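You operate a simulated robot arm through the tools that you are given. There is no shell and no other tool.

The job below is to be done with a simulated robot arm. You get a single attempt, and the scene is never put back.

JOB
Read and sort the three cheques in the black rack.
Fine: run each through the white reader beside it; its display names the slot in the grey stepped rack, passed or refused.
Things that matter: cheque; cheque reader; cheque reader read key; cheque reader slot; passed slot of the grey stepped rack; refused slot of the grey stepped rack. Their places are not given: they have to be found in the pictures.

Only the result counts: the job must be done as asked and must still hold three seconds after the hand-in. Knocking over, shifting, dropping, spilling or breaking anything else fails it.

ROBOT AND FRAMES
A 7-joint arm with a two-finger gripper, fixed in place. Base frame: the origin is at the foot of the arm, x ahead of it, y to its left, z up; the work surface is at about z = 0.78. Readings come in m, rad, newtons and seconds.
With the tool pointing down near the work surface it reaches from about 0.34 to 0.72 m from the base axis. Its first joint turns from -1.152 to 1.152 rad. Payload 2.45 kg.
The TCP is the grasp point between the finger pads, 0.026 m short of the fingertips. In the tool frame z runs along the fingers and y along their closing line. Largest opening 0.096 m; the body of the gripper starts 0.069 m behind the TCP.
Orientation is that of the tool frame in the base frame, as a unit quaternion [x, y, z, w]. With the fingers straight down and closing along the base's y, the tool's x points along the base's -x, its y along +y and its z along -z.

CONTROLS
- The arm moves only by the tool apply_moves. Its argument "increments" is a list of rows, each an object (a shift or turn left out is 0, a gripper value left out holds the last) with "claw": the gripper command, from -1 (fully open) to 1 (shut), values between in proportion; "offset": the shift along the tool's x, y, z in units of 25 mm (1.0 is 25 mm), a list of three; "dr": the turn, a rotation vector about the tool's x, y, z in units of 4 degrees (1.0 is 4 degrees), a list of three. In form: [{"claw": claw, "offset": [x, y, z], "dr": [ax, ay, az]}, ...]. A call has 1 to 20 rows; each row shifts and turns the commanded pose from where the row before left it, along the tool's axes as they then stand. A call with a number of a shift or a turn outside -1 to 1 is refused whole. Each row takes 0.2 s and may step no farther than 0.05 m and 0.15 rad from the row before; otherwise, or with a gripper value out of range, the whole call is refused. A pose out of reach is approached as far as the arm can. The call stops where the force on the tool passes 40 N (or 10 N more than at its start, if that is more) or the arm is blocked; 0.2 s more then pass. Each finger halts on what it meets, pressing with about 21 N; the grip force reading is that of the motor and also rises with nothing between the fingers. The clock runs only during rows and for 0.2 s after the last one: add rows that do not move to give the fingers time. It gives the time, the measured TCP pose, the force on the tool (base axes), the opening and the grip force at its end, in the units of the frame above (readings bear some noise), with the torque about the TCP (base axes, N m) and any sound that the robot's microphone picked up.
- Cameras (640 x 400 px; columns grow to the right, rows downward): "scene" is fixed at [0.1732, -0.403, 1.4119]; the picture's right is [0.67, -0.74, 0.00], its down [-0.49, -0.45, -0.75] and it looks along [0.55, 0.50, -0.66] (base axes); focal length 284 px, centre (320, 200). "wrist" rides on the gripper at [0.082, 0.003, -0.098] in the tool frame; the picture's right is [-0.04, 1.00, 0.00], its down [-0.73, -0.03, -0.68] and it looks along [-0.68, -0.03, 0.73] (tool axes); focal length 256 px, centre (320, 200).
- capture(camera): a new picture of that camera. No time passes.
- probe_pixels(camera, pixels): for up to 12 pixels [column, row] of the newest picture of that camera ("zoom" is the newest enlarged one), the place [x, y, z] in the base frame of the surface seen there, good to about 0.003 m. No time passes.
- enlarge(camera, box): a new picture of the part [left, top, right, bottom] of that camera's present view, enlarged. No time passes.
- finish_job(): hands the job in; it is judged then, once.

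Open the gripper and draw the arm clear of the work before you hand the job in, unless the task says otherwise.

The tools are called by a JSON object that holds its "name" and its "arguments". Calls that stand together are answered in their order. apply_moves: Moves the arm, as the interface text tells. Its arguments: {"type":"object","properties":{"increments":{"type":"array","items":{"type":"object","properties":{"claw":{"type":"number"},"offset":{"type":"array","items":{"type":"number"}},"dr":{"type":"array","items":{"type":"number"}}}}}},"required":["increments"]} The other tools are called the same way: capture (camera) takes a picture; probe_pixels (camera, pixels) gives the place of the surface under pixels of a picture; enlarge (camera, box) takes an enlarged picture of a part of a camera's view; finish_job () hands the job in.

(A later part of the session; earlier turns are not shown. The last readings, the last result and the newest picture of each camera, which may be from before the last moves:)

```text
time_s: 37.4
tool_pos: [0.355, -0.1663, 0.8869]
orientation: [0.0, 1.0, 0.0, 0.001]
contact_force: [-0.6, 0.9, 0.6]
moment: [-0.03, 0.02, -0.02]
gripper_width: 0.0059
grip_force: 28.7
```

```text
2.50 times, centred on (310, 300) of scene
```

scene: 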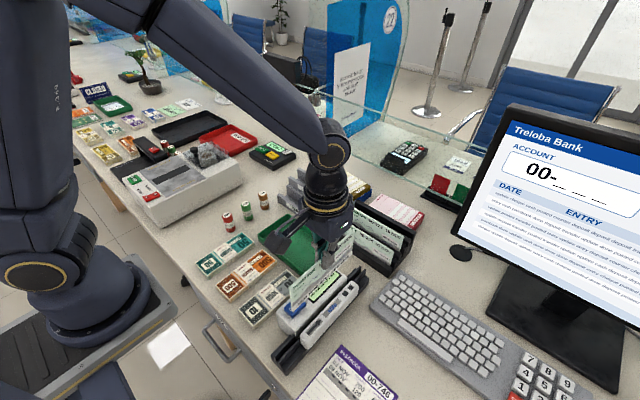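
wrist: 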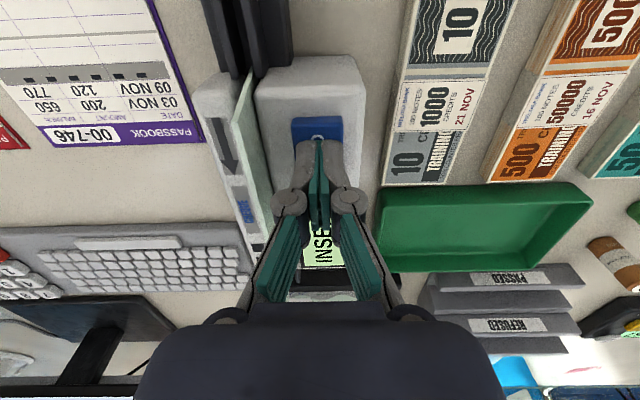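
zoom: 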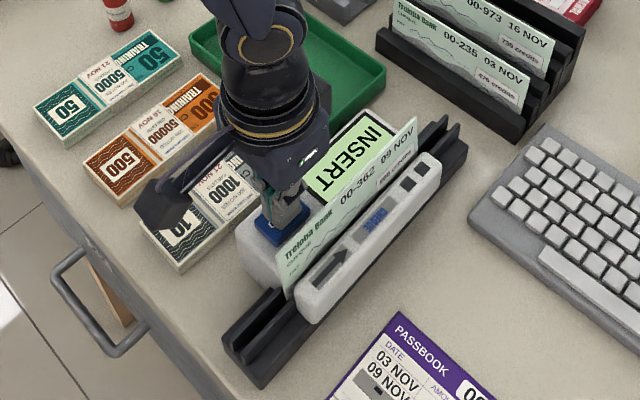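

The fingers look closed and just touching the key; the display still reads INSERT. I keep pressing gently.

{"name": "apply_moves", "arguments": {"increments": [{"offset": [0, 0, 0.04]}, {"offset": [0, 0, 0.04]}, {}]}}

{"name": "enlarge", "arguments": {"camera": "scene", "box": [240, 220, 380, 380]}}

```text
time_s: 38.2
tool_pos: [0.3547, -0.1656, 0.8841]
orientation: [0.001, 1.0, 0.0, 0.0]
contact_force: [0.2, 0.2, 0.9]
moment: [0.01, -0.03, 0.01]
gripper_width: 0.0059
grip_force: 28.1
```

```text
2.50 times, centred on (310, 300) of scene
```

zoom: 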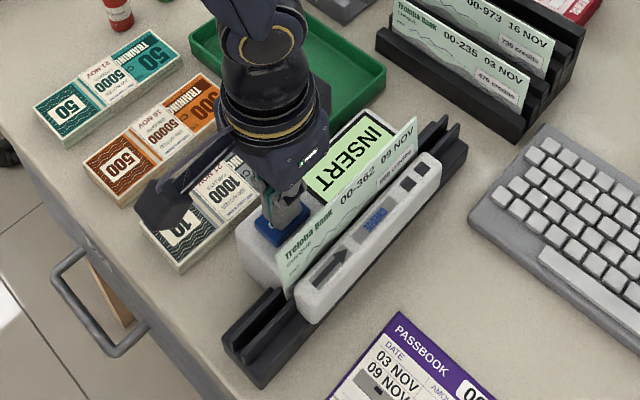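

Only ~1 N so far; I press a few mm deeper in small steps.

{"name": "apply_moves", "arguments": {"increments": [{"offset": [0, 0, 0.04]}, {"offset": [0, 0, 0.04]}, {}]}}

{"name": "enlarge", "arguments": {"camera": "scene", "box": [240, 220, 380, 380]}}

{"name": "enlarge", "arguments": {"camera": "wrist", "box": [220, 60, 400, 200]}}

```text
time_s: 39.0
tool_pos: [0.355, -0.1668, 0.8826]
orientation: [0.0, 1.0, -0.001, 0.001]
contact_force: [1.5, 0.7, 2.0]
moment: [0.01, -0.02, -0.01]
gripper_width: 0.006
grip_force: 28.3
heard: click
```

```text
2.50 times, centred on (310, 300) of scene
```

zoom: 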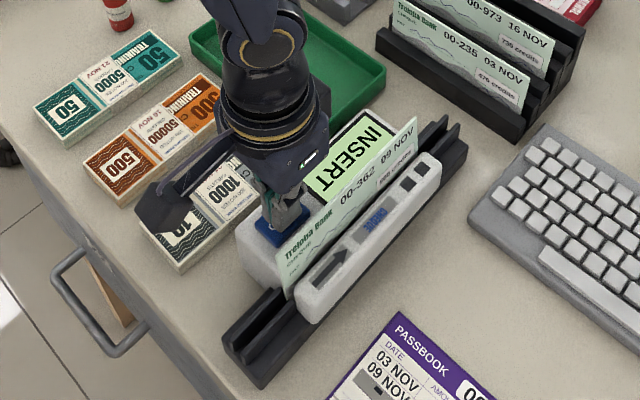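

```text
2.86 times, centred on (310, 130) of wrist
```

zoom: 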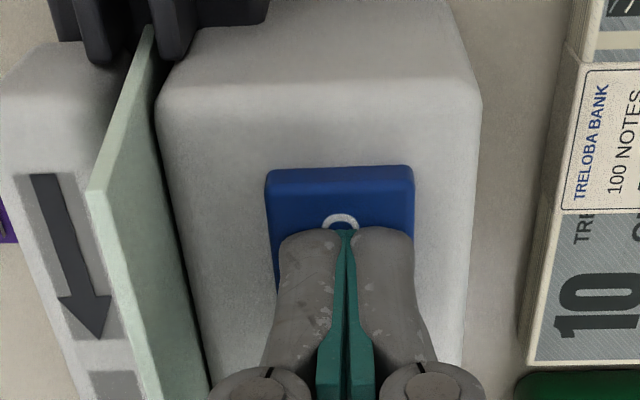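

A click was heard. I hold a moment, then release the key by rising a few mm, and watch the display.

{"name": "apply_moves", "arguments": {"increments": [{}, {}, {"offset": [0, 0, -0.3]}, {"offset": [0, 0, -0.4]}, {}, {}]}}

{"name": "enlarge", "arguments": {"camera": "scene", "box": [240, 220, 380, 380]}}

```text
time_s: 40.4
tool_pos: [0.3534, -0.1659, 0.8998]
orientation: [0.0, 1.0, 0.0, 0.0]
contact_force: [-0.1, 0.3, 0.0]
moment: [-0.01, 0.01, 0.02]
gripper_width: 0.0001
grip_force: 28.6
```

```text
2.50 times, centred on (310, 300) of scene
```

zoom: 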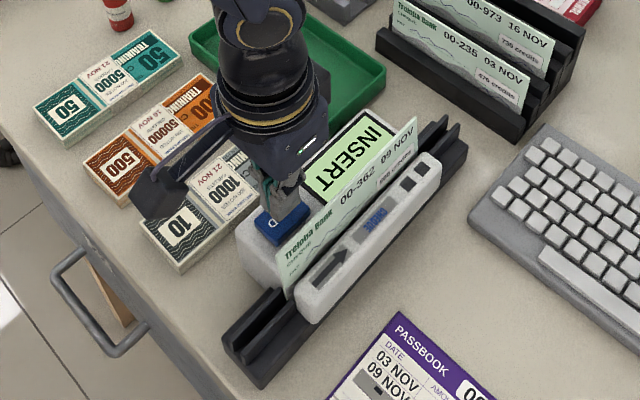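

No change on the display yet. I rise a little and wait a couple of seconds, then look again at both views.

{"name": "apply_moves", "arguments": {"increments": [{"offset": [0, 0, -0.8]}, {"offset": [0, 0, -0.8]}, {"offset": [0, 0, -0.8]}, {}, {}, {}, {}, {}, {}, {}]}}

{"name": "capture", "arguments": {"camera": "wrist"}}

{"name": "enlarge", "arguments": {"camera": "scene", "box": [240, 220, 380, 380]}}

```text
time_s: 42.6
tool_pos: [0.3553, -0.1659, 0.9588]
orientation: [0.0, 1.0, 0.0, 0.0]
contact_force: [-0.3, 0.3, 0.7]
moment: [0.02, 0.02, -0.01]
gripper_width: 0.0
grip_force: 28.5
```

```text
taken
```

wrist: 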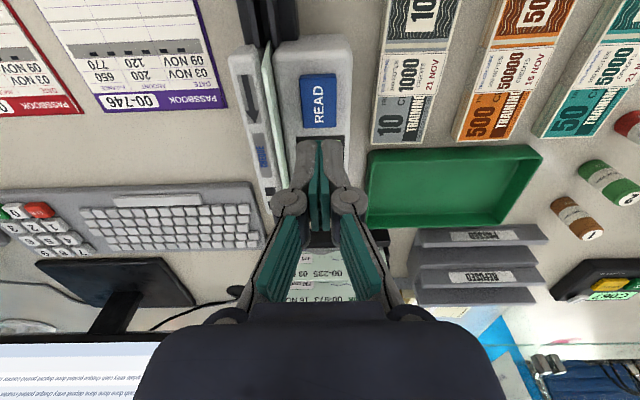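

```text
2.50 times, centred on (310, 300) of scene
```

zoom: 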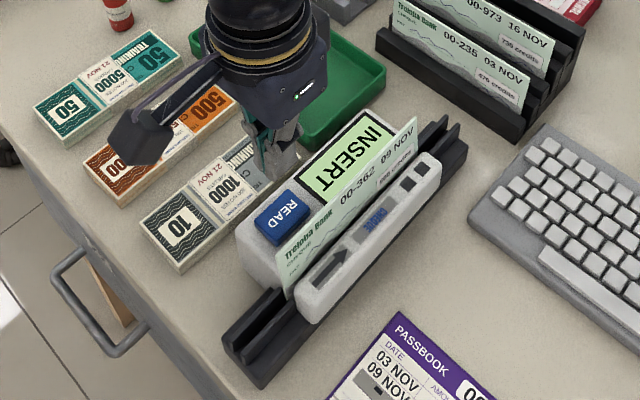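

Still INSERT: the reader likely wants the cheque drawn along the arrow (+x). I open the fingers, go back over the cheque at x≈0.403 and re-grasp it.

{"name": "apply_moves", "arguments": {"increments": [{"offset": [0, 0, -0.3], "claw": 0.4}, {}, {}, {"offset": [-0.95, -0.8, 0]}, {"offset": [-0.95, -0.8, 0]}, {}, {}]}}

{"name": "capture", "arguments": {"camera": "wrist"}}

{"name": "enlarge", "arguments": {"camera": "wrist", "box": [270, 0, 370, 150]}}

```text
time_s: 44.2
tool_pos: [0.4013, -0.2056, 0.9679]
orientation: [0.0, 1.0, -0.001, 0.0]
contact_force: [-0.2, -0.3, -0.1]
moment: [-0.03, 0.0, 0.04]
gripper_width: 0.0288
grip_force: 0.1
```

```text
taken
```

wrist: 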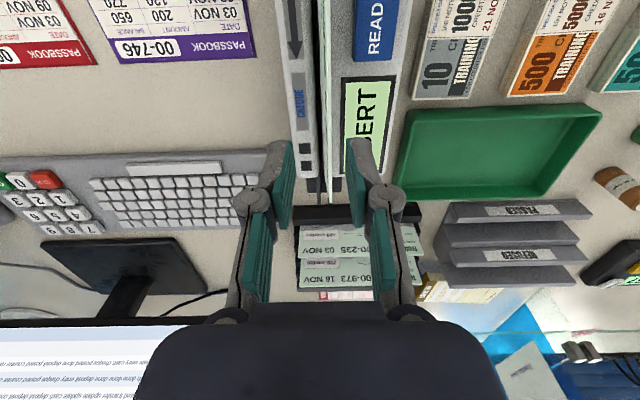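

```text
2.67 times, centred on (320, 75) of wrist
```

zoom: 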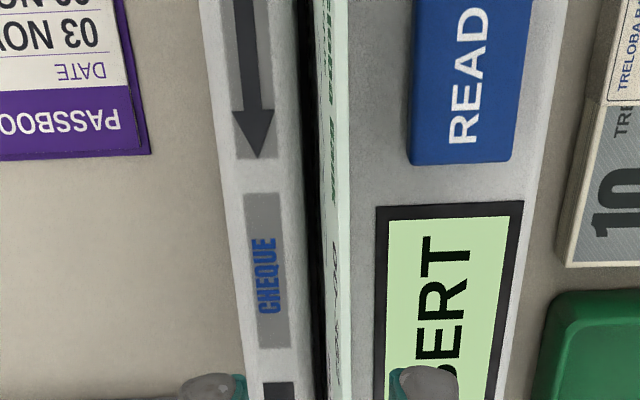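

The cheque leans toward +y against the main body. I probe its top edge so that the fingers straddle it properly.

{"name": "probe_pixels", "arguments": {"camera": "zoom", "pixels": [[340, 20], [342, 100], [344, 200], [346, 300], [330, 150], [312, 150], [335, 360], [318, 300]]}}

```text
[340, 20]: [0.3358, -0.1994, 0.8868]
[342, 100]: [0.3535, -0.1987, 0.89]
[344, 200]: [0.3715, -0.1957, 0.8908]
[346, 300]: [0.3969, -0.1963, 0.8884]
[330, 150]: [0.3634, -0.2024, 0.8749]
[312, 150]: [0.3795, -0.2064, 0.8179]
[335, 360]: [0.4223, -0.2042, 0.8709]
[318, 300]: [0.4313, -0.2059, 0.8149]
```

Top edge at y≈-0.198, z≈0.889: the 29 mm opening straddles it. I descend and close, which also straightens the cheque in the slot.

{"name": "apply_moves", "arguments": {"increments": [{"offset": [0, 0, 0.8]}, {"offset": [0, 0, 0.8]}, {"offset": [0, 0, 0.8]}, {"offset": [0, 0, 0.66]}, {}, {"claw": 1}, {}, {}, {}]}}

{"name": "enlarge", "arguments": {"camera": "scene", "box": [240, 220, 380, 380]}}

```text
time_s: 46.2
tool_pos: [0.4017, -0.2069, 0.891]
orientation: [-0.001, 1.0, 0.0, 0.0]
contact_force: [0.4, 0.4, -0.3]
moment: [0.06, -0.02, 0.0]
gripper_width: 0.0059
grip_force: 21.2
```

```text
2.50 times, centred on (310, 300) of scene
```

zoom: 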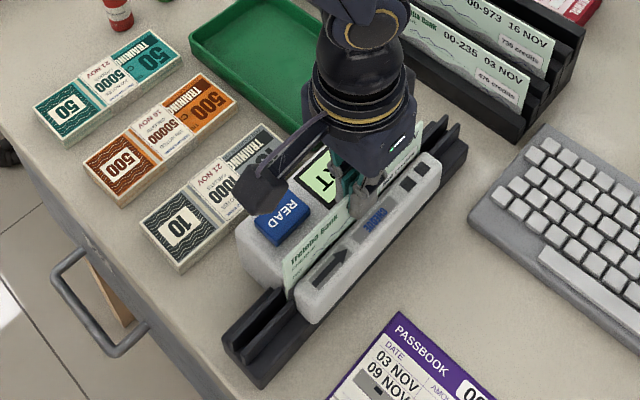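

Re-gripped. I raise 0.5 mm, slide the cheque back along the slot toward the near end and then run it forward (+x, the arrow direction).

{"name": "apply_moves", "arguments": {"increments": [{"offset": [0, 0, -0.03]}, {"offset": [0.4, 0, 0]}, {"offset": [0.6, 0, 0]}, {"offset": [0.6, 0, 0]}, {"offset": [0.6, 0, 0]}, {"offset": [0.6, 0, 0]}, {"offset": [0.6, 0, 0]}, {}]}}

{"name": "enlarge", "arguments": {"camera": "scene", "box": [240, 220, 380, 380]}}

```text
time_s: 48.0
tool_pos: [0.3172, -0.2068, 0.8924]
orientation: [-0.001, 1.0, 0.0, 0.0]
contact_force: [-0.1, 0.0, -0.1]
moment: [0.01, 0.03, 0.0]
gripper_width: 0.006
grip_force: 20.0
```

```text
2.50 times, centred on (310, 300) of scene
```

zoom: 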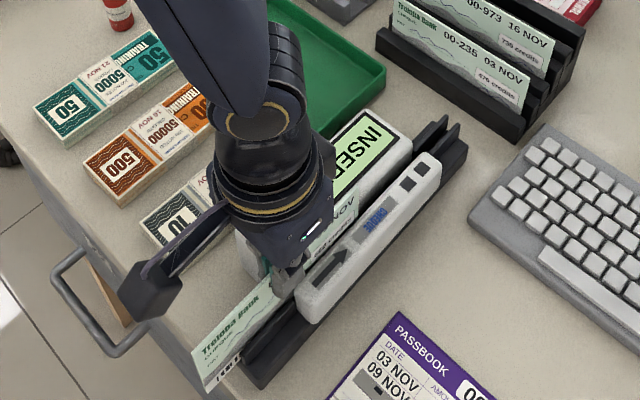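

The cheque is at the near end. Now I run it forward along the arrow to x≈0.50.

{"name": "apply_moves", "arguments": {"increments": [{"offset": [-0.4, 0, 0]}, {"offset": [-0.6, 0, 0]}, {"offset": [-0.6, 0, 0]}, {"offset": [-0.6, 0, 0]}, {"offset": [-0.6, 0, 0]}, {"offset": [-0.6, 0, 0]}, {"offset": [-0.6, 0, 0]}, {"offset": [-0.6, 0, 0]}, {"offset": [-0.6, 0, 0]}, {"offset": [-0.6, 0, 0]}, {"offset": [-0.6, 0, 0]}, {"offset": [-0.6, 0, 0]}, {"offset": [-0.4, 0, 0]}, {}]}}

{"name": "enlarge", "arguments": {"camera": "scene", "box": [240, 220, 380, 380]}}

{"name": "capture", "arguments": {"camera": "wrist"}}

```text
time_s: 51.0
tool_pos: [0.5028, -0.2053, 0.8914]
orientation: [0.001, 1.0, 0.0, 0.0]
contact_force: [0.6, 0.5, 0.4]
moment: [-0.02, 0.0, 0.02]
gripper_width: 0.006
grip_force: 21.0
```

```text
2.50 times, centred on (310, 300) of scene
```

zoom: 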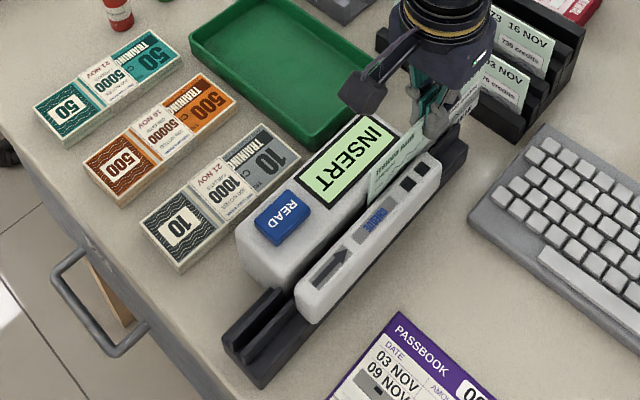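

```text
taken
```

wrist: 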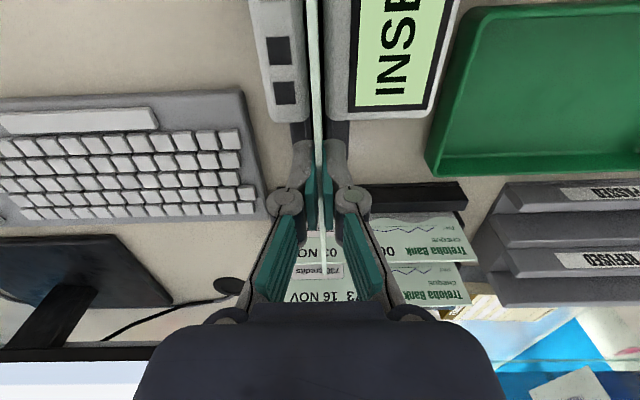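

Still INSERT. The code line is printed only on the cheque's front, so the face probably must look at the main body (+y). I lift the cheque out, go back to mid-slot and turn it 180°.

{"name": "apply_moves", "arguments": {"increments": [{"offset": [0, 0, -0.5]}, {"offset": [0, 0, -0.8]}, {"offset": [0, 0, -0.8]}, {"offset": [0, 0, -0.9]}, {"offset": [0.5, 0, -0.9]}, {"offset": [0.8, 0, -0.3]}, {"offset": [0.8, 0, 0]}, {"offset": [0.8, 0, 0]}, {"offset": [0.8, 0, 0]}, {"offset": [0.2, 0, 0]}, {"dr": [0, 0, 0.5]}, {"dr": [0, 0, 1]}, {"dr": [0, 0, 1]}, {"dr": [0, 0, 1]}, {"dr": [0, 0, 1]}, {"dr": [0, 0, 1]}, {"dr": [0, 0, 1]}, {"dr": [0, 0, 1]}, {"dr": [0, 0, 1]}, {"dr": [0, 0, 1]}]}}

{"name": "apply_moves", "arguments": {"increments": [{"dr": [0, 0, 1]}, {"dr": [0, 0, 1]}, {"dr": [0, 0, 1]}, {"dr": [0, 0, 1]}, {"dr": [0, 0, 1]}, {"dr": [0, 0, 1]}, {"dr": [0, 0, 1]}, {"dr": [0, 0, 1]}, {"dr": [0, 0, 1]}, {"dr": [0, 0, 1]}, {"dr": [0, 0, 1]}, {"dr": [0, 0, 1]}, {"dr": [0, 0, 1]}, {"dr": [0, 0, 1]}, {"dr": [0, 0, 1]}, {"dr": [0, 0, 1]}, {"dr": [0, 0, 1]}, {"dr": [0, 0, 1]}, {"dr": [0, 0, 1]}, {"dr": [0, 0, 1]}]}}

```text
time_s: 55.2
tool_pos: [0.4044, -0.2046, 0.9954]
orientation: [0.325, 0.946, 0.0, 0.0]
contact_force: [-0.6, -0.7, 0.2]
moment: [0.04, 0.01, 0.0]
gripper_width: 0.006
grip_force: 20.8
```

```text
time_s: 59.4
tool_pos: [0.4055, -0.2065, 0.9968]
orientation: [0.857, 0.515, 0.0, 0.001]
contact_force: [0.1, 0.7, 0.0]
moment: [-0.02, 0.0, -0.01]
gripper_width: 0.0059
grip_force: 21.0
```

The rotation is following (118° so far). I complete the remaining 62°.

{"name": "apply_moves", "arguments": {"increments": [{"dr": [0, 0, 1]}, {"dr": [0, 0, 1]}, {"dr": [0, 0, 1]}, {"dr": [0, 0, 1]}, {"dr": [0, 0, 1]}, {"dr": [0, 0, 1]}, {"dr": [0, 0, 1]}, {"dr": [0, 0, 1]}, {"dr": [0, 0, 1]}, {"dr": [0, 0, 1]}, {"dr": [0, 0, 1]}, {"dr": [0, 0, 1]}, {"dr": [0, 0, 1]}, {"dr": [0, 0, 1]}, {"dr": [0, 0, 1]}, {"dr": [0, 0, 0.5]}, {}, {}]}}

{"name": "capture", "arguments": {"camera": "wrist"}}

{"name": "capture", "arguments": {"camera": "scene"}}

```text
time_s: 63.2
tool_pos: [0.4059, -0.2046, 0.9968]
orientation: [1.0, 0.0, 0.0, -0.001]
contact_force: [0.6, 0.3, -0.7]
moment: [0.01, -0.02, 0.01]
gripper_width: 0.006
grip_force: 21.1
```

```text
taken
```

wrist: 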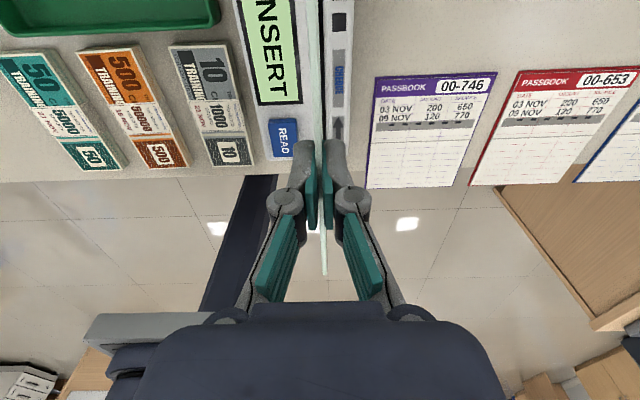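

```text
taken
```

scene: 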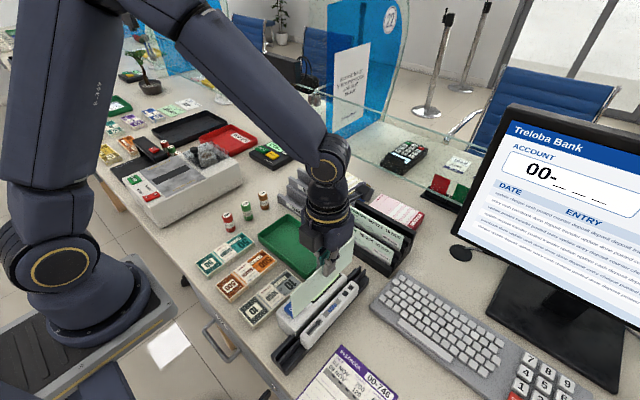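

The turn worked; the blank back now faces -y, the face looks at the main body. I descend above the slot and check alignment.

{"name": "apply_moves", "arguments": {"increments": [{"offset": [0, 0, 0.7]}, {"offset": [0, 0, 0.7]}, {"offset": [0, 0, 0.6]}, {}, {}]}}

{"name": "enlarge", "arguments": {"camera": "wrist", "box": [290, 0, 370, 60]}}

```text
time_s: 64.4
tool_pos: [0.4046, -0.2052, 0.9476]
orientation: [1.0, 0.0, 0.0, 0.0]
contact_force: [-0.2, 0.1, -0.1]
moment: [0.01, 0.0, 0.0]
gripper_width: 0.0062
grip_force: 20.9
```

```text
6.67 times, centred on (330, 30) of wrist
```

zoom: 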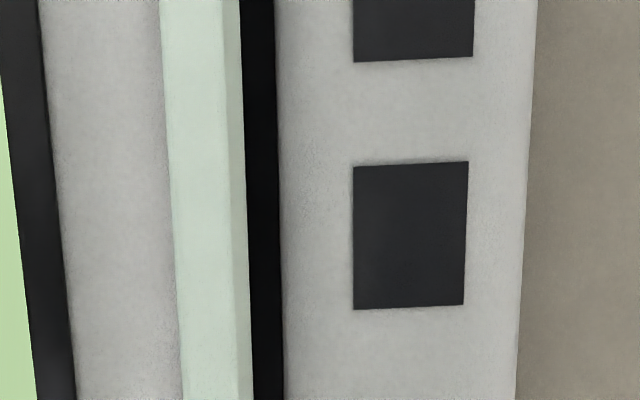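

{"name": "probe_pixels", "arguments": {"camera": "zoom", "pixels": [[168, 150], [200, 150], [226, 150], [235, 150], [250, 150], [265, 150], [282, 150], [300, 150], [150, 150], [260, 350], [180, 350], [240, 350]]}}

```text
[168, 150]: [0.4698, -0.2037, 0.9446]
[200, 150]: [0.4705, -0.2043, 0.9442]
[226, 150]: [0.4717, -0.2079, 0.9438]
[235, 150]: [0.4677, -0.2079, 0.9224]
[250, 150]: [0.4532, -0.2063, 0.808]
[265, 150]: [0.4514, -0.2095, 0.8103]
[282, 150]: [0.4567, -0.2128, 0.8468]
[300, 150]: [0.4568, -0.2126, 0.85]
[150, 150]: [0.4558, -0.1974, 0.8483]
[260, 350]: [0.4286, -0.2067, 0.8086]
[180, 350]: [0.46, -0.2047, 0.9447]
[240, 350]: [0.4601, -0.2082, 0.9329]
```

The cheque (y≈-0.2058) is centred over the slot again. I lower it in and seat it.

{"name": "apply_moves", "arguments": {"increments": [{"offset": [0, 0, 0.4]}, {"offset": [0, 0, 0.4]}, {"offset": [0, 0, 0.4]}, {"offset": [0, 0, 0.4]}, {"offset": [0, 0, 0.4]}, {"offset": [0, 0, 0.08]}, {"offset": [0, 0, 0.06]}, {"offset": [0, 0, 0.04]}, {"offset": [0, 0, 0.04]}, {}]}}

{"name": "enlarge", "arguments": {"camera": "scene", "box": [240, 220, 380, 380]}}

```text
time_s: 66.6
tool_pos: [0.4041, -0.2048, 0.891]
orientation: [1.0, 0.001, 0.0, 0.0]
contact_force: [0.4, 0.2, 0.1]
moment: [0.0, -0.01, 0.03]
gripper_width: 0.0062
grip_force: 20.7
```

```text
2.50 times, centred on (310, 300) of scene
```

zoom: 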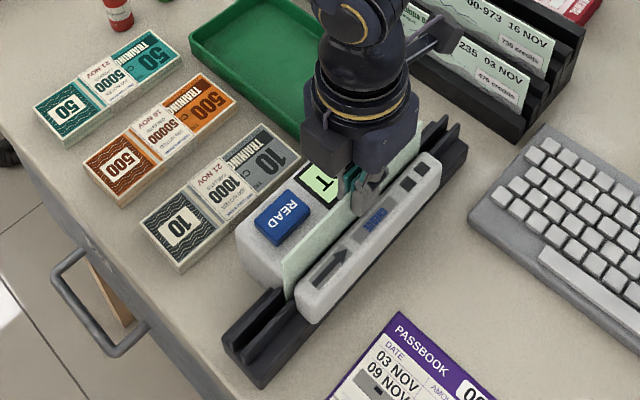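

In the slot, about 1 mm above the floor. I lower that last bit, release, rise and look at the display.

{"name": "apply_moves", "arguments": {"increments": [{"offset": [0, 0, 0.04]}, {}, {"claw": 0.4}, {}, {}, {"offset": [0, 0, -0.4]}, {"offset": [0, 0, -0.8]}, {"offset": [0, 0, -0.8]}, {"offset": [0, 0, -1]}, {}]}}

{"name": "enlarge", "arguments": {"camera": "scene", "box": [240, 220, 380, 380]}}

{"name": "enlarge", "arguments": {"camera": "wrist", "box": [240, 0, 400, 150]}}

```text
time_s: 68.8
tool_pos: [0.4062, -0.2068, 0.9651]
orientation: [1.0, 0.001, 0.0, 0.0]
contact_force: [0.3, 0.0, 1.0]
moment: [0.04, -0.01, 0.01]
gripper_width: 0.0289
grip_force: 0.0
```

```text
2.50 times, centred on (310, 300) of scene
```

zoom: 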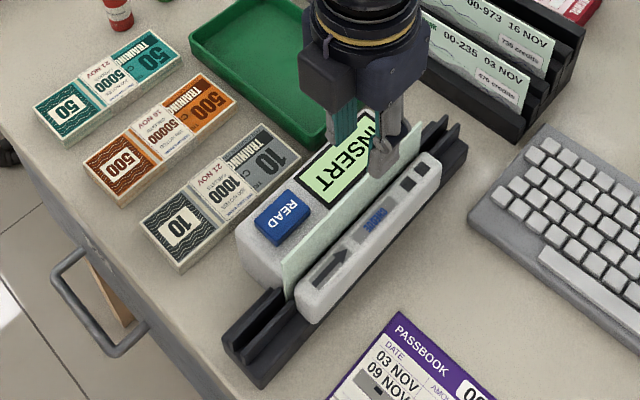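

```text
2.67 times, centred on (320, 75) of wrist
```

zoom: 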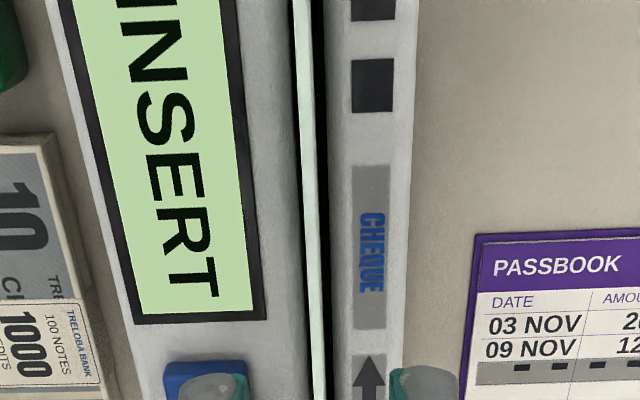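

It stands upright now. I close the fingers, go over the READ key and press it in small steps.

{"name": "apply_moves", "arguments": {"increments": [{"offset": [-0.7, -0.55, 0]}, {"offset": [-0.71, -0.55, 0]}, {"offset": [-0.71, -0.55, 0], "claw": 1}, {}, {}, {"offset": [0, 0, 0.8]}, {"offset": [0, 0, 0.8]}, {"offset": [0, 0, 0.8]}, {"offset": [0, 0, 0.6]}, {}]}}

{"name": "capture", "arguments": {"camera": "wrist"}}

```text
time_s: 71.0
tool_pos: [0.352, -0.1659, 0.8901]
orientation: [1.0, 0.0, 0.0, 0.0]
contact_force: [-0.8, -0.1, 0.3]
moment: [-0.01, 0.0, -0.02]
gripper_width: 0.0001
grip_force: 21.2
```

```text
taken
```

wrist: 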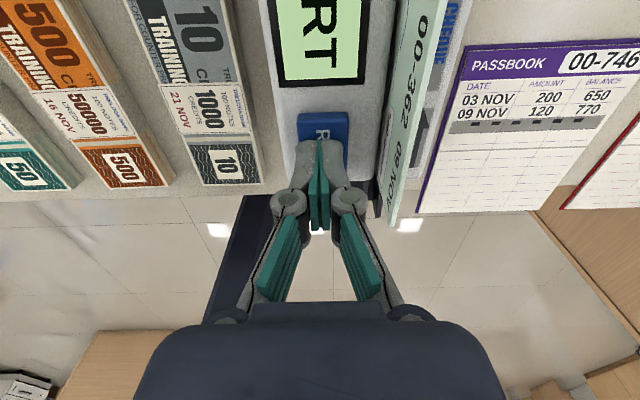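

The fingers are right above the key; knuckles clear the cheque. Now the press in 1 mm steps until the click.

{"name": "apply_moves", "arguments": {"increments": [{"offset": [0, 0, 0.06]}, {"offset": [0, 0, 0.06]}, {"offset": [0, 0, 0.06]}, {"offset": [0, 0, 0.06]}, {"offset": [0, 0, 0.06]}, {}]}}

{"name": "enlarge", "arguments": {"camera": "scene", "box": [240, 220, 380, 380]}}

{"name": "capture", "arguments": {"camera": "wrist"}}

```text
time_s: 72.4
tool_pos: [0.352, -0.1643, 0.8822]
orientation: [1.0, 0.0, -0.001, 0.0]
contact_force: [0.5, -0.8, 2.2]
moment: [0.0, -0.02, 0.0]
gripper_width: 0.0059
grip_force: 28.0
heard: click
```

```text
2.50 times, centred on (310, 300) of scene
```

zoom: 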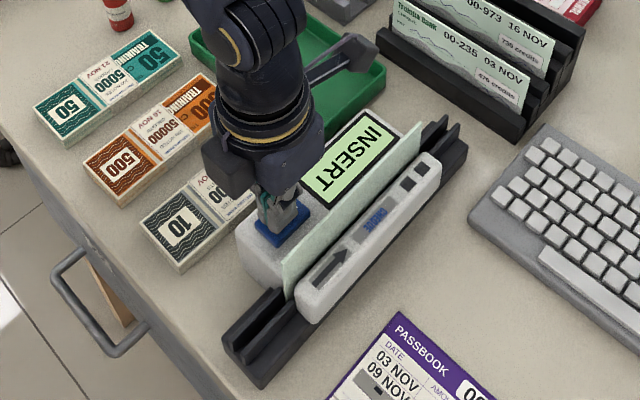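

```text
taken
```

wrist: 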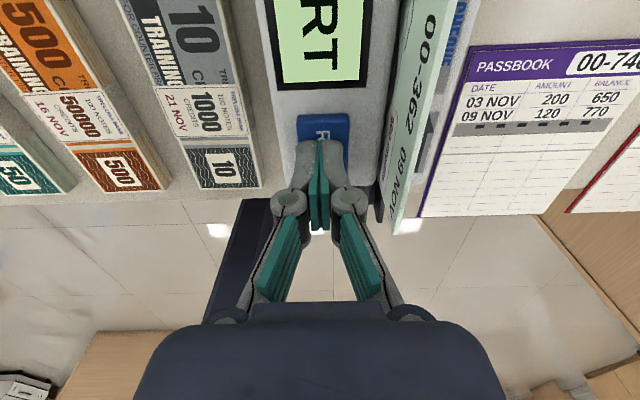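

Click heard, display still INSERT. I hold the key another second and look again before trying anything else.

{"name": "apply_moves", "arguments": {"increments": [{"offset": [0, 0, 0.03]}, {}, {}, {}, {}, {}, {}]}}

{"name": "enlarge", "arguments": {"camera": "scene", "box": [260, 240, 380, 370]}}

```text
time_s: 74.0
tool_pos: [0.3519, -0.1641, 0.8813]
orientation: [1.0, 0.001, 0.0, 0.0]
contact_force: [-0.4, 0.3, 2.6]
moment: [0.05, 0.03, 0.0]
gripper_width: 0.0059
grip_force: 28.5
```

```text
3.08 times, centred on (320, 305) of scene
```

zoom: 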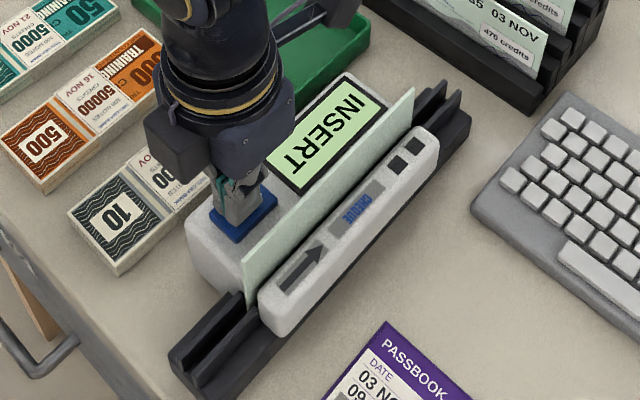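

No effect from holding. I go back, re-grasp the cheque (now facing the main body) and this time run it along the arrow direction after the READ press, staying on the slot floor.

{"name": "apply_moves", "arguments": {"increments": [{"offset": [0, 0, -0.6]}, {"offset": [0, 0, -0.9]}, {"offset": [0, 0, -0.9]}, {"offset": [0, 0, -0.95], "claw": 0.4}, {}, {"offset": [0.7, 0.55, 0]}, {"offset": [0.7, 0.55, 0]}, {"offset": [0.7, 0.55, 0]}, {}, {}]}}

{"name": "enlarge", "arguments": {"camera": "wrist", "box": [240, 0, 400, 150]}}

```text
time_s: 76.2
tool_pos: [0.4035, -0.2074, 0.9658]
orientation: [1.0, 0.0, 0.0, 0.0]
contact_force: [-0.9, -0.3, 1.0]
moment: [0.0, 0.03, 0.01]
gripper_width: 0.0289
grip_force: 0.1
```

```text
2.67 times, centred on (320, 75) of wrist
```

zoom: 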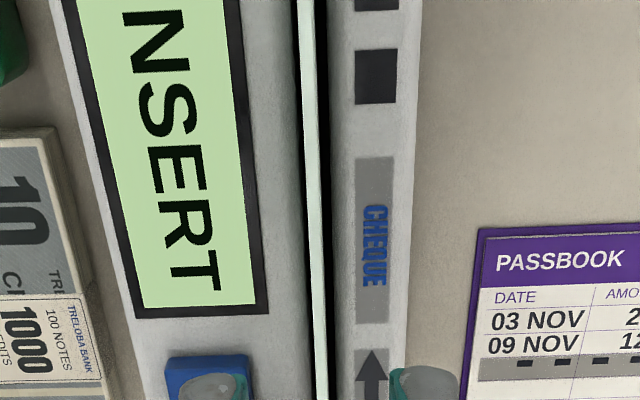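

I probe the cheque top for its seat height and lateral place.

{"name": "probe_pixels", "arguments": {"camera": "zoom", "pixels": [[303, 60], [308, 150], [312, 250], [315, 350], [318, 150], [325, 200], [328, 250], [335, 150]]}}

```text
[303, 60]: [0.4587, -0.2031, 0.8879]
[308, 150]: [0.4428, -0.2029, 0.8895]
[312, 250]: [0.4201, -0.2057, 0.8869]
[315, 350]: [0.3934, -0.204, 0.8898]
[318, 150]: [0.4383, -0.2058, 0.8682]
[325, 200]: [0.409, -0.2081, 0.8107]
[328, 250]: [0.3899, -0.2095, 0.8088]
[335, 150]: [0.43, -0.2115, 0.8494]
```

Top ≈0.8885, floor ≈0.8097. I descend, grip, slide back to the near end and run forward along the arrow with the cheque kept on the floor.

{"name": "apply_moves", "arguments": {"increments": [{"offset": [0, 0, 0.8]}, {"offset": [0, 0, 0.8]}, {"offset": [0, 0, 0.8]}, {"offset": [0, 0, 0.6]}, {"claw": 1}, {}, {}, {}, {"offset": [-0.4, 0, 0]}, {"offset": [-0.6, 0, 0]}, {"offset": [-0.6, 0, 0]}, {"offset": [-0.6, 0, 0]}, {"offset": [-0.6, 0, 0]}, {"offset": [-0.6, 0, 0]}, {}]}}

```text
time_s: 79.4
tool_pos: [0.3189, -0.206, 0.8909]
orientation: [1.0, 0.0, 0.0, 0.0]
contact_force: [-0.6, 0.2, -0.4]
moment: [-0.02, -0.01, 0.0]
gripper_width: 0.0059
grip_force: 21.2
```

{"name": "apply_moves", "arguments": {"increments": [{"offset": [0.4, 0, 0]}, {"offset": [0.6, 0, 0]}, {"offset": [0.6, 0, 0]}, {"offset": [0.6, 0, 0]}, {"offset": [0.6, 0, 0]}, {"offset": [0.6, 0, 0]}, {"offset": [0.6, 0, 0]}, {"offset": [0.6, 0, 0]}, {"offset": [0.6, 0, 0]}, {"offset": [0.6, 0, 0]}, {"offset": [0.6, 0, 0]}, {"offset": [0.6, 0, 0]}, {"offset": [0.3, 0, 0]}, {}]}}

{"name": "enlarge", "arguments": {"camera": "scene", "box": [240, 220, 400, 380]}}

```text
time_s: 82.4
tool_pos: [0.5018, -0.2051, 0.8906]
orientation: [1.0, 0.001, 0.0, 0.0]
contact_force: [0.8, 0.4, 0.1]
moment: [0.03, 0.02, -0.05]
gripper_width: 0.006
grip_force: 20.8
```

```text
2.50 times, centred on (320, 300) of scene
```

zoom: 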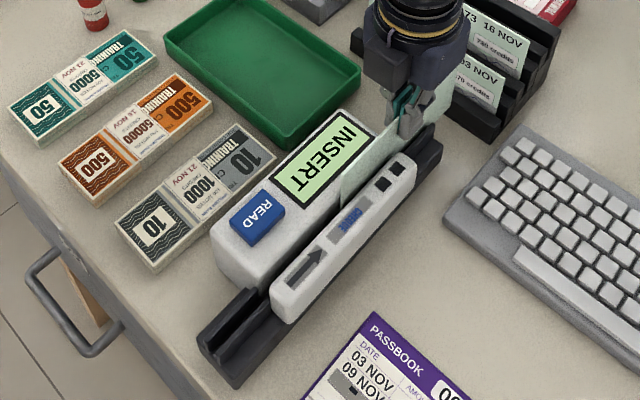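

Still INSERT. I release the cheque here at the far end of the run and press READ again, so run-then-read is tested.

{"name": "apply_moves", "arguments": {"increments": [{"offset": [0, 0, 0.02]}, {"claw": 0.4}, {}, {}, {"offset": [0, 0, -0.4]}, {"offset": [0, 0, -0.8]}, {"offset": [0, 0, -0.8]}, {"offset": [0, 0, -1]}, {"offset": [-0.9, -0.3, 0], "claw": 1}, {"offset": [-1, -0.3, 0]}, {"offset": [-1, -0.3, 0]}, {"offset": [-1, -0.3, 0]}, {"offset": [-1, -0.25, 0]}, {"offset": [-1, -0.2, 0]}, {"offset": [0, 0, 0.8]}, {"offset": [0, 0, 0.8]}, {"offset": [0, 0, 0.8]}, {"offset": [0, 0, 0.55]}, {}]}}

{"name": "enlarge", "arguments": {"camera": "scene", "box": [240, 220, 400, 380]}}

```text
time_s: 86.4
tool_pos: [0.3524, -0.1645, 0.891]
orientation: [1.0, 0.0, 0.0, 0.0]
contact_force: [0.4, -0.3, 0.1]
moment: [0.0, -0.01, 0.0]
gripper_width: 0.0
grip_force: 20.5
```

```text
2.50 times, centred on (320, 300) of scene
```

zoom: 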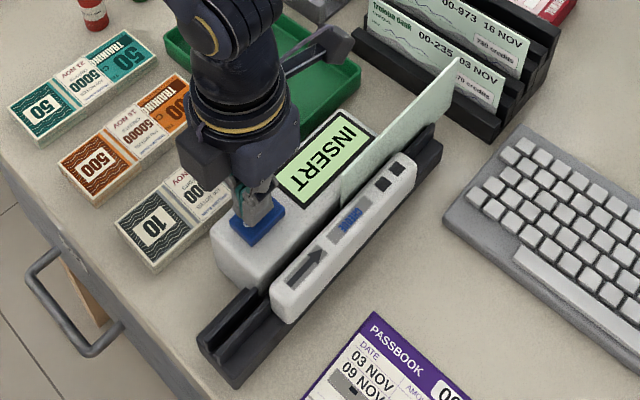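

The cheque stands at the far end of the channel; I press READ again.

{"name": "apply_moves", "arguments": {"increments": [{"offset": [0, 0, 0.07]}, {"offset": [0, 0, 0.07]}, {"offset": [0, 0, 0.07]}, {"offset": [0, 0, 0.07]}, {"offset": [0, 0, 0.06]}, {}]}}

{"name": "enlarge", "arguments": {"camera": "scene", "box": [240, 220, 400, 380]}}

```text
time_s: 87.8
tool_pos: [0.3542, -0.1659, 0.883]
orientation: [1.0, 0.001, 0.0, 0.0]
contact_force: [-0.5, -0.1, 1.3]
moment: [-0.02, 0.03, 0.02]
gripper_width: 0.0061
grip_force: 28.5
heard: click
```

```text
2.50 times, centred on (320, 300) of scene
```

zoom: 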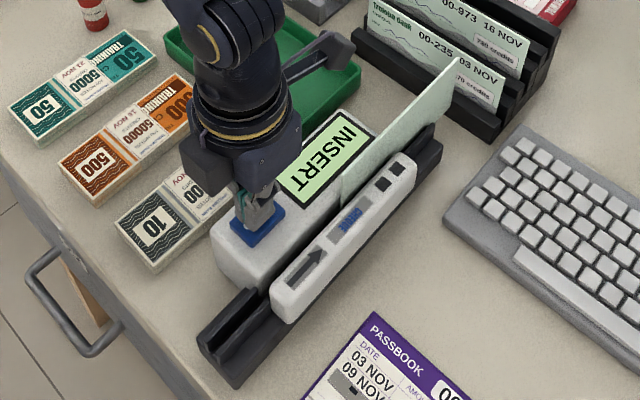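

Again a click but INSERT. In the first try (face toward -y) the cheque was leaning ~7°, so I will test that face direction again seated upright. I rise, go back to the cheque at x≈0.50 and re-grasp it.

{"name": "apply_moves", "arguments": {"increments": [{"offset": [0, 0, -0.6]}, {"offset": [0, 0, -0.9]}, {"offset": [0, 0, -0.9]}, {"offset": [0, 0, -0.95], "claw": 0.4}, {"offset": [0.5, 0.25, 0]}, {"offset": [1, 0.25, 0]}, {"offset": [1, 0.25, 0]}, {"offset": [1, 0.25, 0]}, {"offset": [1, 0.25, 0]}, {"offset": [1, 0.25, 0]}, {"offset": [0.4, 0.1, 0]}, {}, {}]}}

{"name": "enlarge", "arguments": {"camera": "wrist", "box": [240, 0, 400, 150]}}

```text
time_s: 90.6
tool_pos: [0.5028, -0.2026, 0.9652]
orientation: [1.0, 0.0, 0.0, 0.0]
contact_force: [-0.4, 0.0, -0.2]
moment: [0.01, 0.01, -0.02]
gripper_width: 0.0286
grip_force: 0.0
```

```text
2.67 times, centred on (320, 75) of wrist
```

zoom: 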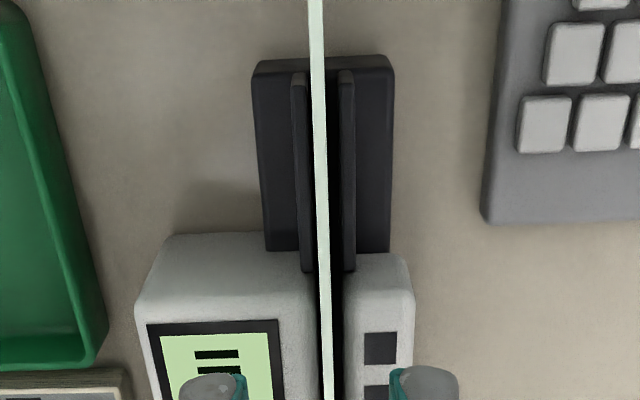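

The cheque is upright in the channel between the fingers. I descend, grip, lift out, move back to mid-slot and begin the turn back.

{"name": "apply_moves", "arguments": {"increments": [{"offset": [0, 0.1, 0.8]}, {"offset": [0, 0, 0.8]}, {"offset": [0, 0, 0.8]}, {"offset": [0, 0, 0.58]}, {"claw": 1}, {}, {}, {}, {"offset": [0, 0, -0.5]}, {"offset": [0, 0, -0.8]}, {"offset": [0, 0, -1]}, {"offset": [0, 0, -1]}, {"offset": [0, 0, -0.9]}, {"offset": [-0.5, 0, 0]}, {"offset": [-0.9, 0, 0]}, {"offset": [-0.9, 0, 0]}, {"offset": [-0.9, 0, 0]}, {"offset": [-0.7, 0, 0]}, {}]}}

{"name": "enlarge", "arguments": {"camera": "scene", "box": [240, 200, 400, 360]}}

```text
time_s: 94.6
tool_pos: [0.4038, -0.2071, 0.9979]
orientation: [1.0, 0.0, 0.0, -0.001]
contact_force: [0.9, -0.6, -0.2]
moment: [0.04, 0.02, 0.03]
gripper_width: 0.006
grip_force: 20.9
```

```text
2.50 times, centred on (320, 280) of scene
```

zoom: 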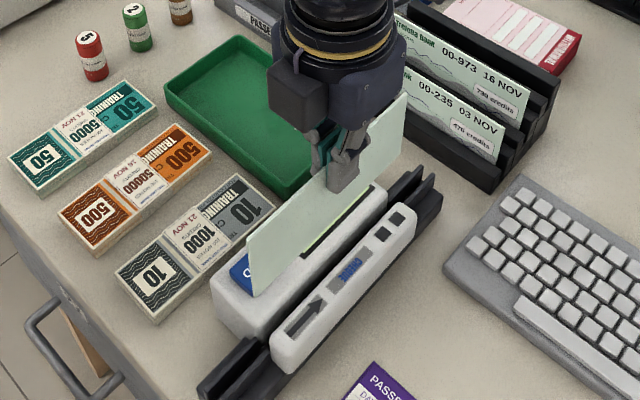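

While it hangs clear, I measure the cheque's true height with several edge probes.

{"name": "probe_pixels", "arguments": {"camera": "zoom", "pixels": [[252, 238], [256, 290], [280, 215], [285, 265], [320, 186], [322, 234], [370, 130], [372, 190], [400, 105], [398, 165], [250, 245], [258, 285]]}}

```text
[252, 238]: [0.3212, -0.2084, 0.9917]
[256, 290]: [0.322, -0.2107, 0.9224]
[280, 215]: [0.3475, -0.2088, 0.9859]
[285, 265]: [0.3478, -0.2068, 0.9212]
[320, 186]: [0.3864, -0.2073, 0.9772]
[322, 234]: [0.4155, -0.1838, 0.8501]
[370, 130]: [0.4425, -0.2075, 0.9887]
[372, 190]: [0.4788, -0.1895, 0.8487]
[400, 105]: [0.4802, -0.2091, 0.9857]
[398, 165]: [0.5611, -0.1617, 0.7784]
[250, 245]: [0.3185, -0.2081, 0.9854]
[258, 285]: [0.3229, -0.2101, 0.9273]
```

Height is ≈0.073–0.075 m as assumed. Now I turn back 180° so the face looks toward -y.

{"name": "apply_moves", "arguments": {"increments": [{"dr": [0, 0, -0.5]}, {"dr": [0, 0, -1]}, {"dr": [0, 0, -1]}, {"dr": [0, 0, -1]}, {"dr": [0, 0, -1]}, {"dr": [0, 0, -1]}, {"dr": [0, 0, -1]}, {"dr": [0, 0, -1]}, {"dr": [0, 0, -1]}, {"dr": [0, 0, -1]}, {"dr": [0, 0, -1]}, {"dr": [0, 0, -1]}, {"dr": [0, 0, -1]}, {"dr": [0, 0, -1]}, {"dr": [0, 0, -1]}, {"dr": [0, 0, -1]}, {"dr": [0, 0, -1]}, {"dr": [0, 0, -1]}, {"dr": [0, 0, -1]}, {"dr": [0, 0, -1]}]}}

{"name": "apply_moves", "arguments": {"increments": [{"dr": [0, 0, -1]}, {"dr": [0, 0, -1]}, {"dr": [0, 0, -1]}, {"dr": [0, 0, -1]}, {"dr": [0, 0, -1]}, {"dr": [0, 0, -1]}, {"dr": [0, 0, -1]}, {"dr": [0, 0, -1]}, {"dr": [0, 0, -1]}, {"dr": [0, 0, -1]}, {"dr": [0, 0, -1]}, {"dr": [0, 0, -1]}, {"dr": [0, 0, -1]}, {"dr": [0, 0, -1]}, {"dr": [0, 0, -1]}, {"dr": [0, 0, -1]}, {"dr": [0, 0, -1]}, {"dr": [0, 0, -1]}, {"dr": [0, 0, -1]}, {"dr": [0, 0, -1]}]}}

{"name": "apply_moves", "arguments": {"increments": [{"dr": [0, 0, -1]}, {"dr": [0, 0, -1]}, {"dr": [0, 0, -1]}, {"dr": [0, 0, -1]}, {"dr": [0, 0, -1]}, {"dr": [0, 0, -0.5]}, {}, {"offset": [0, 0, 0.7]}, {"offset": [0, 0, 0.7]}, {"offset": [0, 0, 0.6]}, {}, {}]}}

{"name": "enlarge", "arguments": {"camera": "wrist", "box": [290, 0, 370, 60]}}

```text
time_s: 98.8
tool_pos: [0.404, -0.2064, 0.9967]
orientation: [0.777, 0.63, 0.0, 0.0]
contact_force: [0.1, -0.6, 0.6]
moment: [0.01, -0.03, -0.05]
gripper_width: 0.0059
grip_force: 20.9
```

```text
time_s: 103.0
tool_pos: [0.4051, -0.2066, 0.9971]
orientation: [0.19, 0.982, 0.001, 0.0]
contact_force: [0.2, 0.0, -0.3]
moment: [-0.01, -0.06, -0.02]
gripper_width: 0.0058
grip_force: 21.3
```

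```text
time_s: 105.6
tool_pos: [0.4064, -0.2062, 0.9474]
orientation: [-0.001, 1.0, 0.0, 0.0]
contact_force: [0.4, 0.6, 0.0]
moment: [-0.03, 0.01, 0.0]
gripper_width: 0.0062
grip_force: 20.2
```

```text
6.67 times, centred on (330, 30) of wrist
```

zoom: 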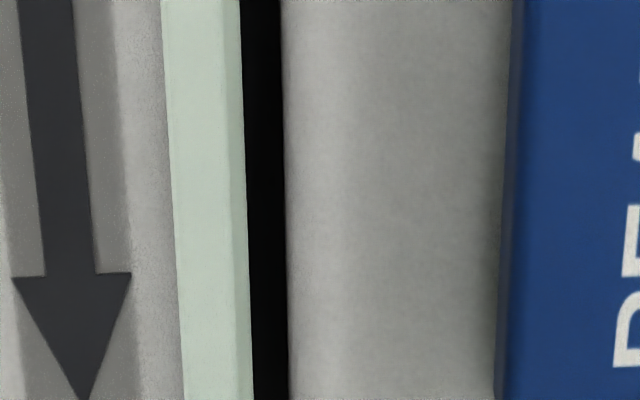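

Aligned again (dark gap visible beside the cheque). I lower it in, seat it at the floor gently and release without lifting so it stays upright.

{"name": "apply_moves", "arguments": {"increments": [{"offset": [0, 0, 0.4]}, {"offset": [0, 0, 0.4]}, {"offset": [0, 0, 0.4]}, {"offset": [0, 0, 0.4]}, {"offset": [0, 0, 0.4]}, {"offset": [0, 0, 0.1]}, {"offset": [0, 0, 0.08]}, {"offset": [0, 0, 0.04]}, {"offset": [0, 0, 0.04]}, {}]}}

```text
time_s: 107.8
tool_pos: [0.4041, -0.2085, 0.8916]
orientation: [0.0, 1.0, -0.001, 0.001]
contact_force: [-0.1, 0.7, 15.2]
moment: [0.03, 0.12, 0.01]
gripper_width: 0.0057
grip_force: 20.9
```

Floor contact (15 N). I ease up half a millimetre, release and rise, then look.

{"name": "apply_moves", "arguments": {"increments": [{"offset": [0, 0.03, -0.03]}, {}, {"claw": 0.7}, {}, {"claw": 0.4}, {}, {"offset": [0, 0, -0.4]}, {"offset": [0, 0, -0.8]}, {"offset": [0, 0, -0.8]}, {"offset": [0, 0, -1]}, {}]}}

{"name": "enlarge", "arguments": {"camera": "wrist", "box": [240, 0, 400, 150]}}

{"name": "enlarge", "arguments": {"camera": "scene", "box": [240, 220, 400, 380]}}

```text
time_s: 110.2
tool_pos: [0.4046, -0.2066, 0.9654]
orientation: [-0.001, 1.0, 0.0, 0.0]
contact_force: [-0.4, -0.3, 0.3]
moment: [-0.02, 0.01, -0.03]
gripper_width: 0.0288
grip_force: 0.1
```

```text
2.67 times, centred on (320, 75) of wrist
```

zoom: 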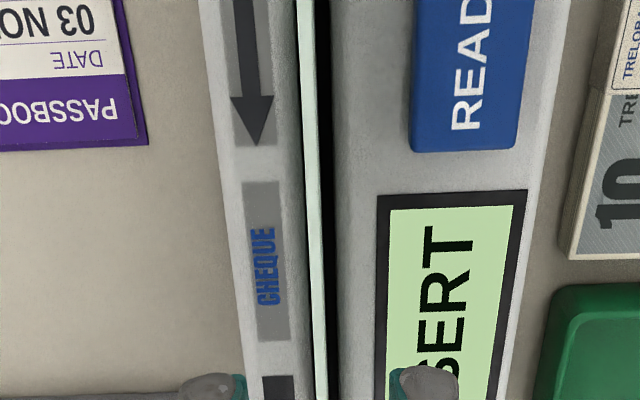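

```text
2.50 times, centred on (320, 300) of scene
```

zoom: 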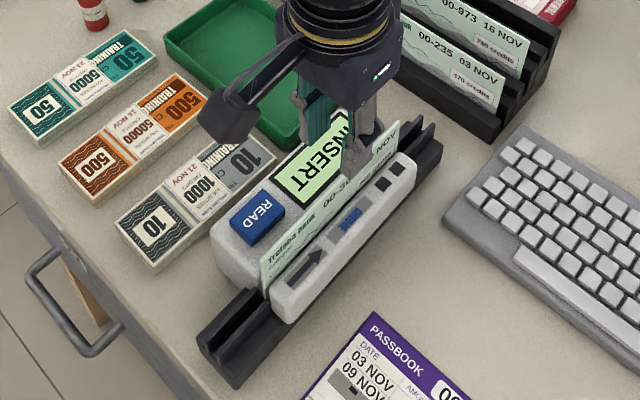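

It stands upright, face toward -y. I go press READ.

{"name": "apply_moves", "arguments": {"increments": [{"offset": [0.69, 0.55, 0]}, {"offset": [0.69, 0.55, 0], "claw": 1}, {"offset": [0.69, 0.55, 0]}, {}, {}, {"offset": [0, 0, 0.8]}, {"offset": [0, 0, 0.8]}, {"offset": [0, 0, 0.8]}, {"offset": [0, 0, 0.6]}, {"offset": [0, 0, 0.07]}, {"offset": [0, 0, 0.07]}, {"offset": [0, 0, 0.07]}, {"offset": [0, 0, 0.07]}, {"offset": [0, 0, 0.07]}, {}]}}

{"name": "enlarge", "arguments": {"camera": "scene", "box": [240, 220, 400, 380]}}

```text
time_s: 113.4
tool_pos: [0.3522, -0.1649, 0.8816]
orientation: [-0.001, 1.0, 0.001, 0.0]
contact_force: [1.0, 0.4, 1.7]
moment: [-0.01, -0.02, -0.02]
gripper_width: 0.0058
grip_force: 28.4
heard: click
```

```text
2.50 times, centred on (320, 300) of scene
```

zoom: 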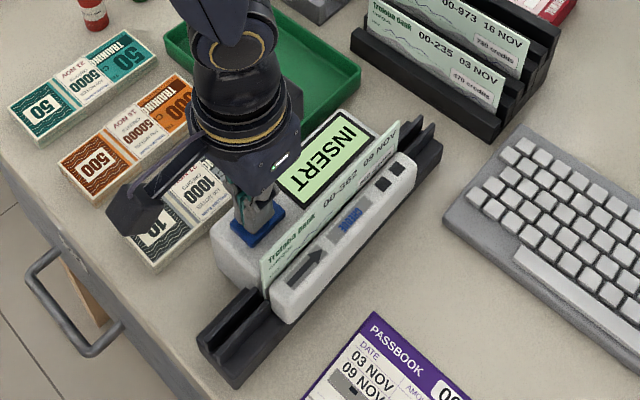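

Click, still INSERT. Next test: READ as arming key, followed quickly by a run along the arrow. I go straight from the key to the cheque, grip and pull it back to the near end.

{"name": "apply_moves", "arguments": {"increments": [{"offset": [0, 0, -0.9]}, {"offset": [0, 0, -0.9], "claw": 0.4}, {"offset": [-0.69, -0.55, 0]}, {"offset": [-0.69, -0.55, 0]}, {"offset": [-0.69, -0.55, 0]}, {"offset": [0, 0, 0.72]}, {"offset": [0, 0, 0.72]}, {"claw": 1}, {}, {}, {"offset": [0.9, 0, 0]}, {"offset": [0.9, 0, 0]}, {"offset": [0.9, 0, 0]}, {"offset": [0.7, 0, 0]}]}}

{"name": "apply_moves", "arguments": {"increments": [{"offset": [-0.7, 0, 0]}, {"offset": [-0.9, 0, 0]}, {"offset": [-0.9, 0, 0]}, {"offset": [-0.9, 0, 0]}, {"offset": [-0.9, 0, 0]}, {"offset": [-0.9, 0, 0]}, {"offset": [-0.9, 0, 0]}, {"offset": [-0.9, 0, 0]}, {"offset": [-0.4, 0, 0]}]}}

{"name": "enlarge", "arguments": {"camera": "scene", "box": [240, 220, 400, 380]}}

```text
time_s: 116.4
tool_pos: [0.3185, -0.2061, 0.8931]
orientation: [-0.001, 1.0, 0.0, 0.0]
contact_force: [0.5, -0.3, -0.8]
moment: [0.01, 0.01, 0.02]
gripper_width: 0.0058
grip_force: 21.3
```

```text
time_s: 118.4
tool_pos: [0.506, -0.2065, 0.8913]
orientation: [0.001, 1.0, 0.0, 0.001]
contact_force: [0.4, 0.1, 0.5]
moment: [0.04, -0.03, -0.03]
gripper_width: 0.0062
grip_force: 21.0
```

```text
2.50 times, centred on (320, 300) of scene
```

zoom: 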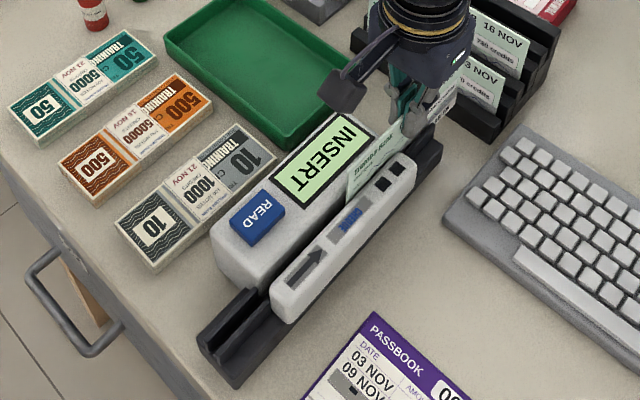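

Still INSERT. I now test run-then-READ for this face direction: release here at the far end and press READ.

{"name": "apply_moves", "arguments": {"increments": [{"claw": 0.4}, {}, {}, {"offset": [0, 0, -0.9]}, {"offset": [0, 0, -0.9]}, {"offset": [0.9, 0.3, 0], "claw": 1}, {"offset": [1, 0.3, 0]}, {"offset": [1, 0.3, 0]}, {"offset": [1, 0.3, 0]}, {"offset": [1, 0.3, 0]}, {"offset": [1, 0.15, 0]}, {"offset": [0.2, 0, 0.7]}, {"offset": [0, 0, 0.8]}, {"offset": [0, 0, 0.3]}, {"offset": [0, 0, 0.1]}, {"offset": [0, 0, 0.1]}, {"offset": [0, 0, 0.1]}, {"offset": [0, 0, 0.1]}, {}]}}

{"name": "enlarge", "arguments": {"camera": "scene", "box": [240, 220, 400, 380]}}

```text
time_s: 122.4
tool_pos: [0.3513, -0.1637, 0.8809]
orientation: [-0.001, 1.0, 0.0, 0.0]
contact_force: [0.5, -0.8, 5.4]
moment: [-0.04, 0.04, 0.03]
gripper_width: 0.0061
grip_force: 29.3
heard: click
```

```text
2.50 times, centred on (320, 300) of scene
```

zoom: 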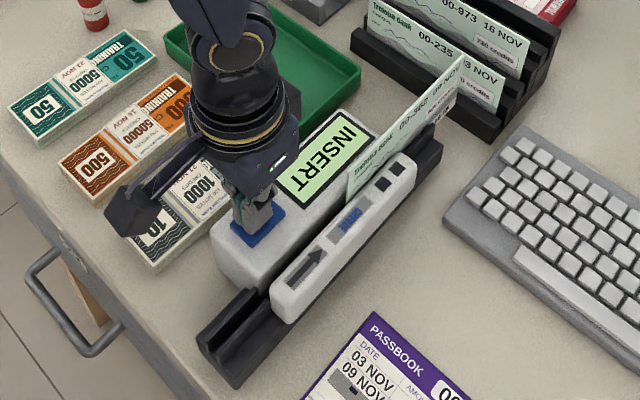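

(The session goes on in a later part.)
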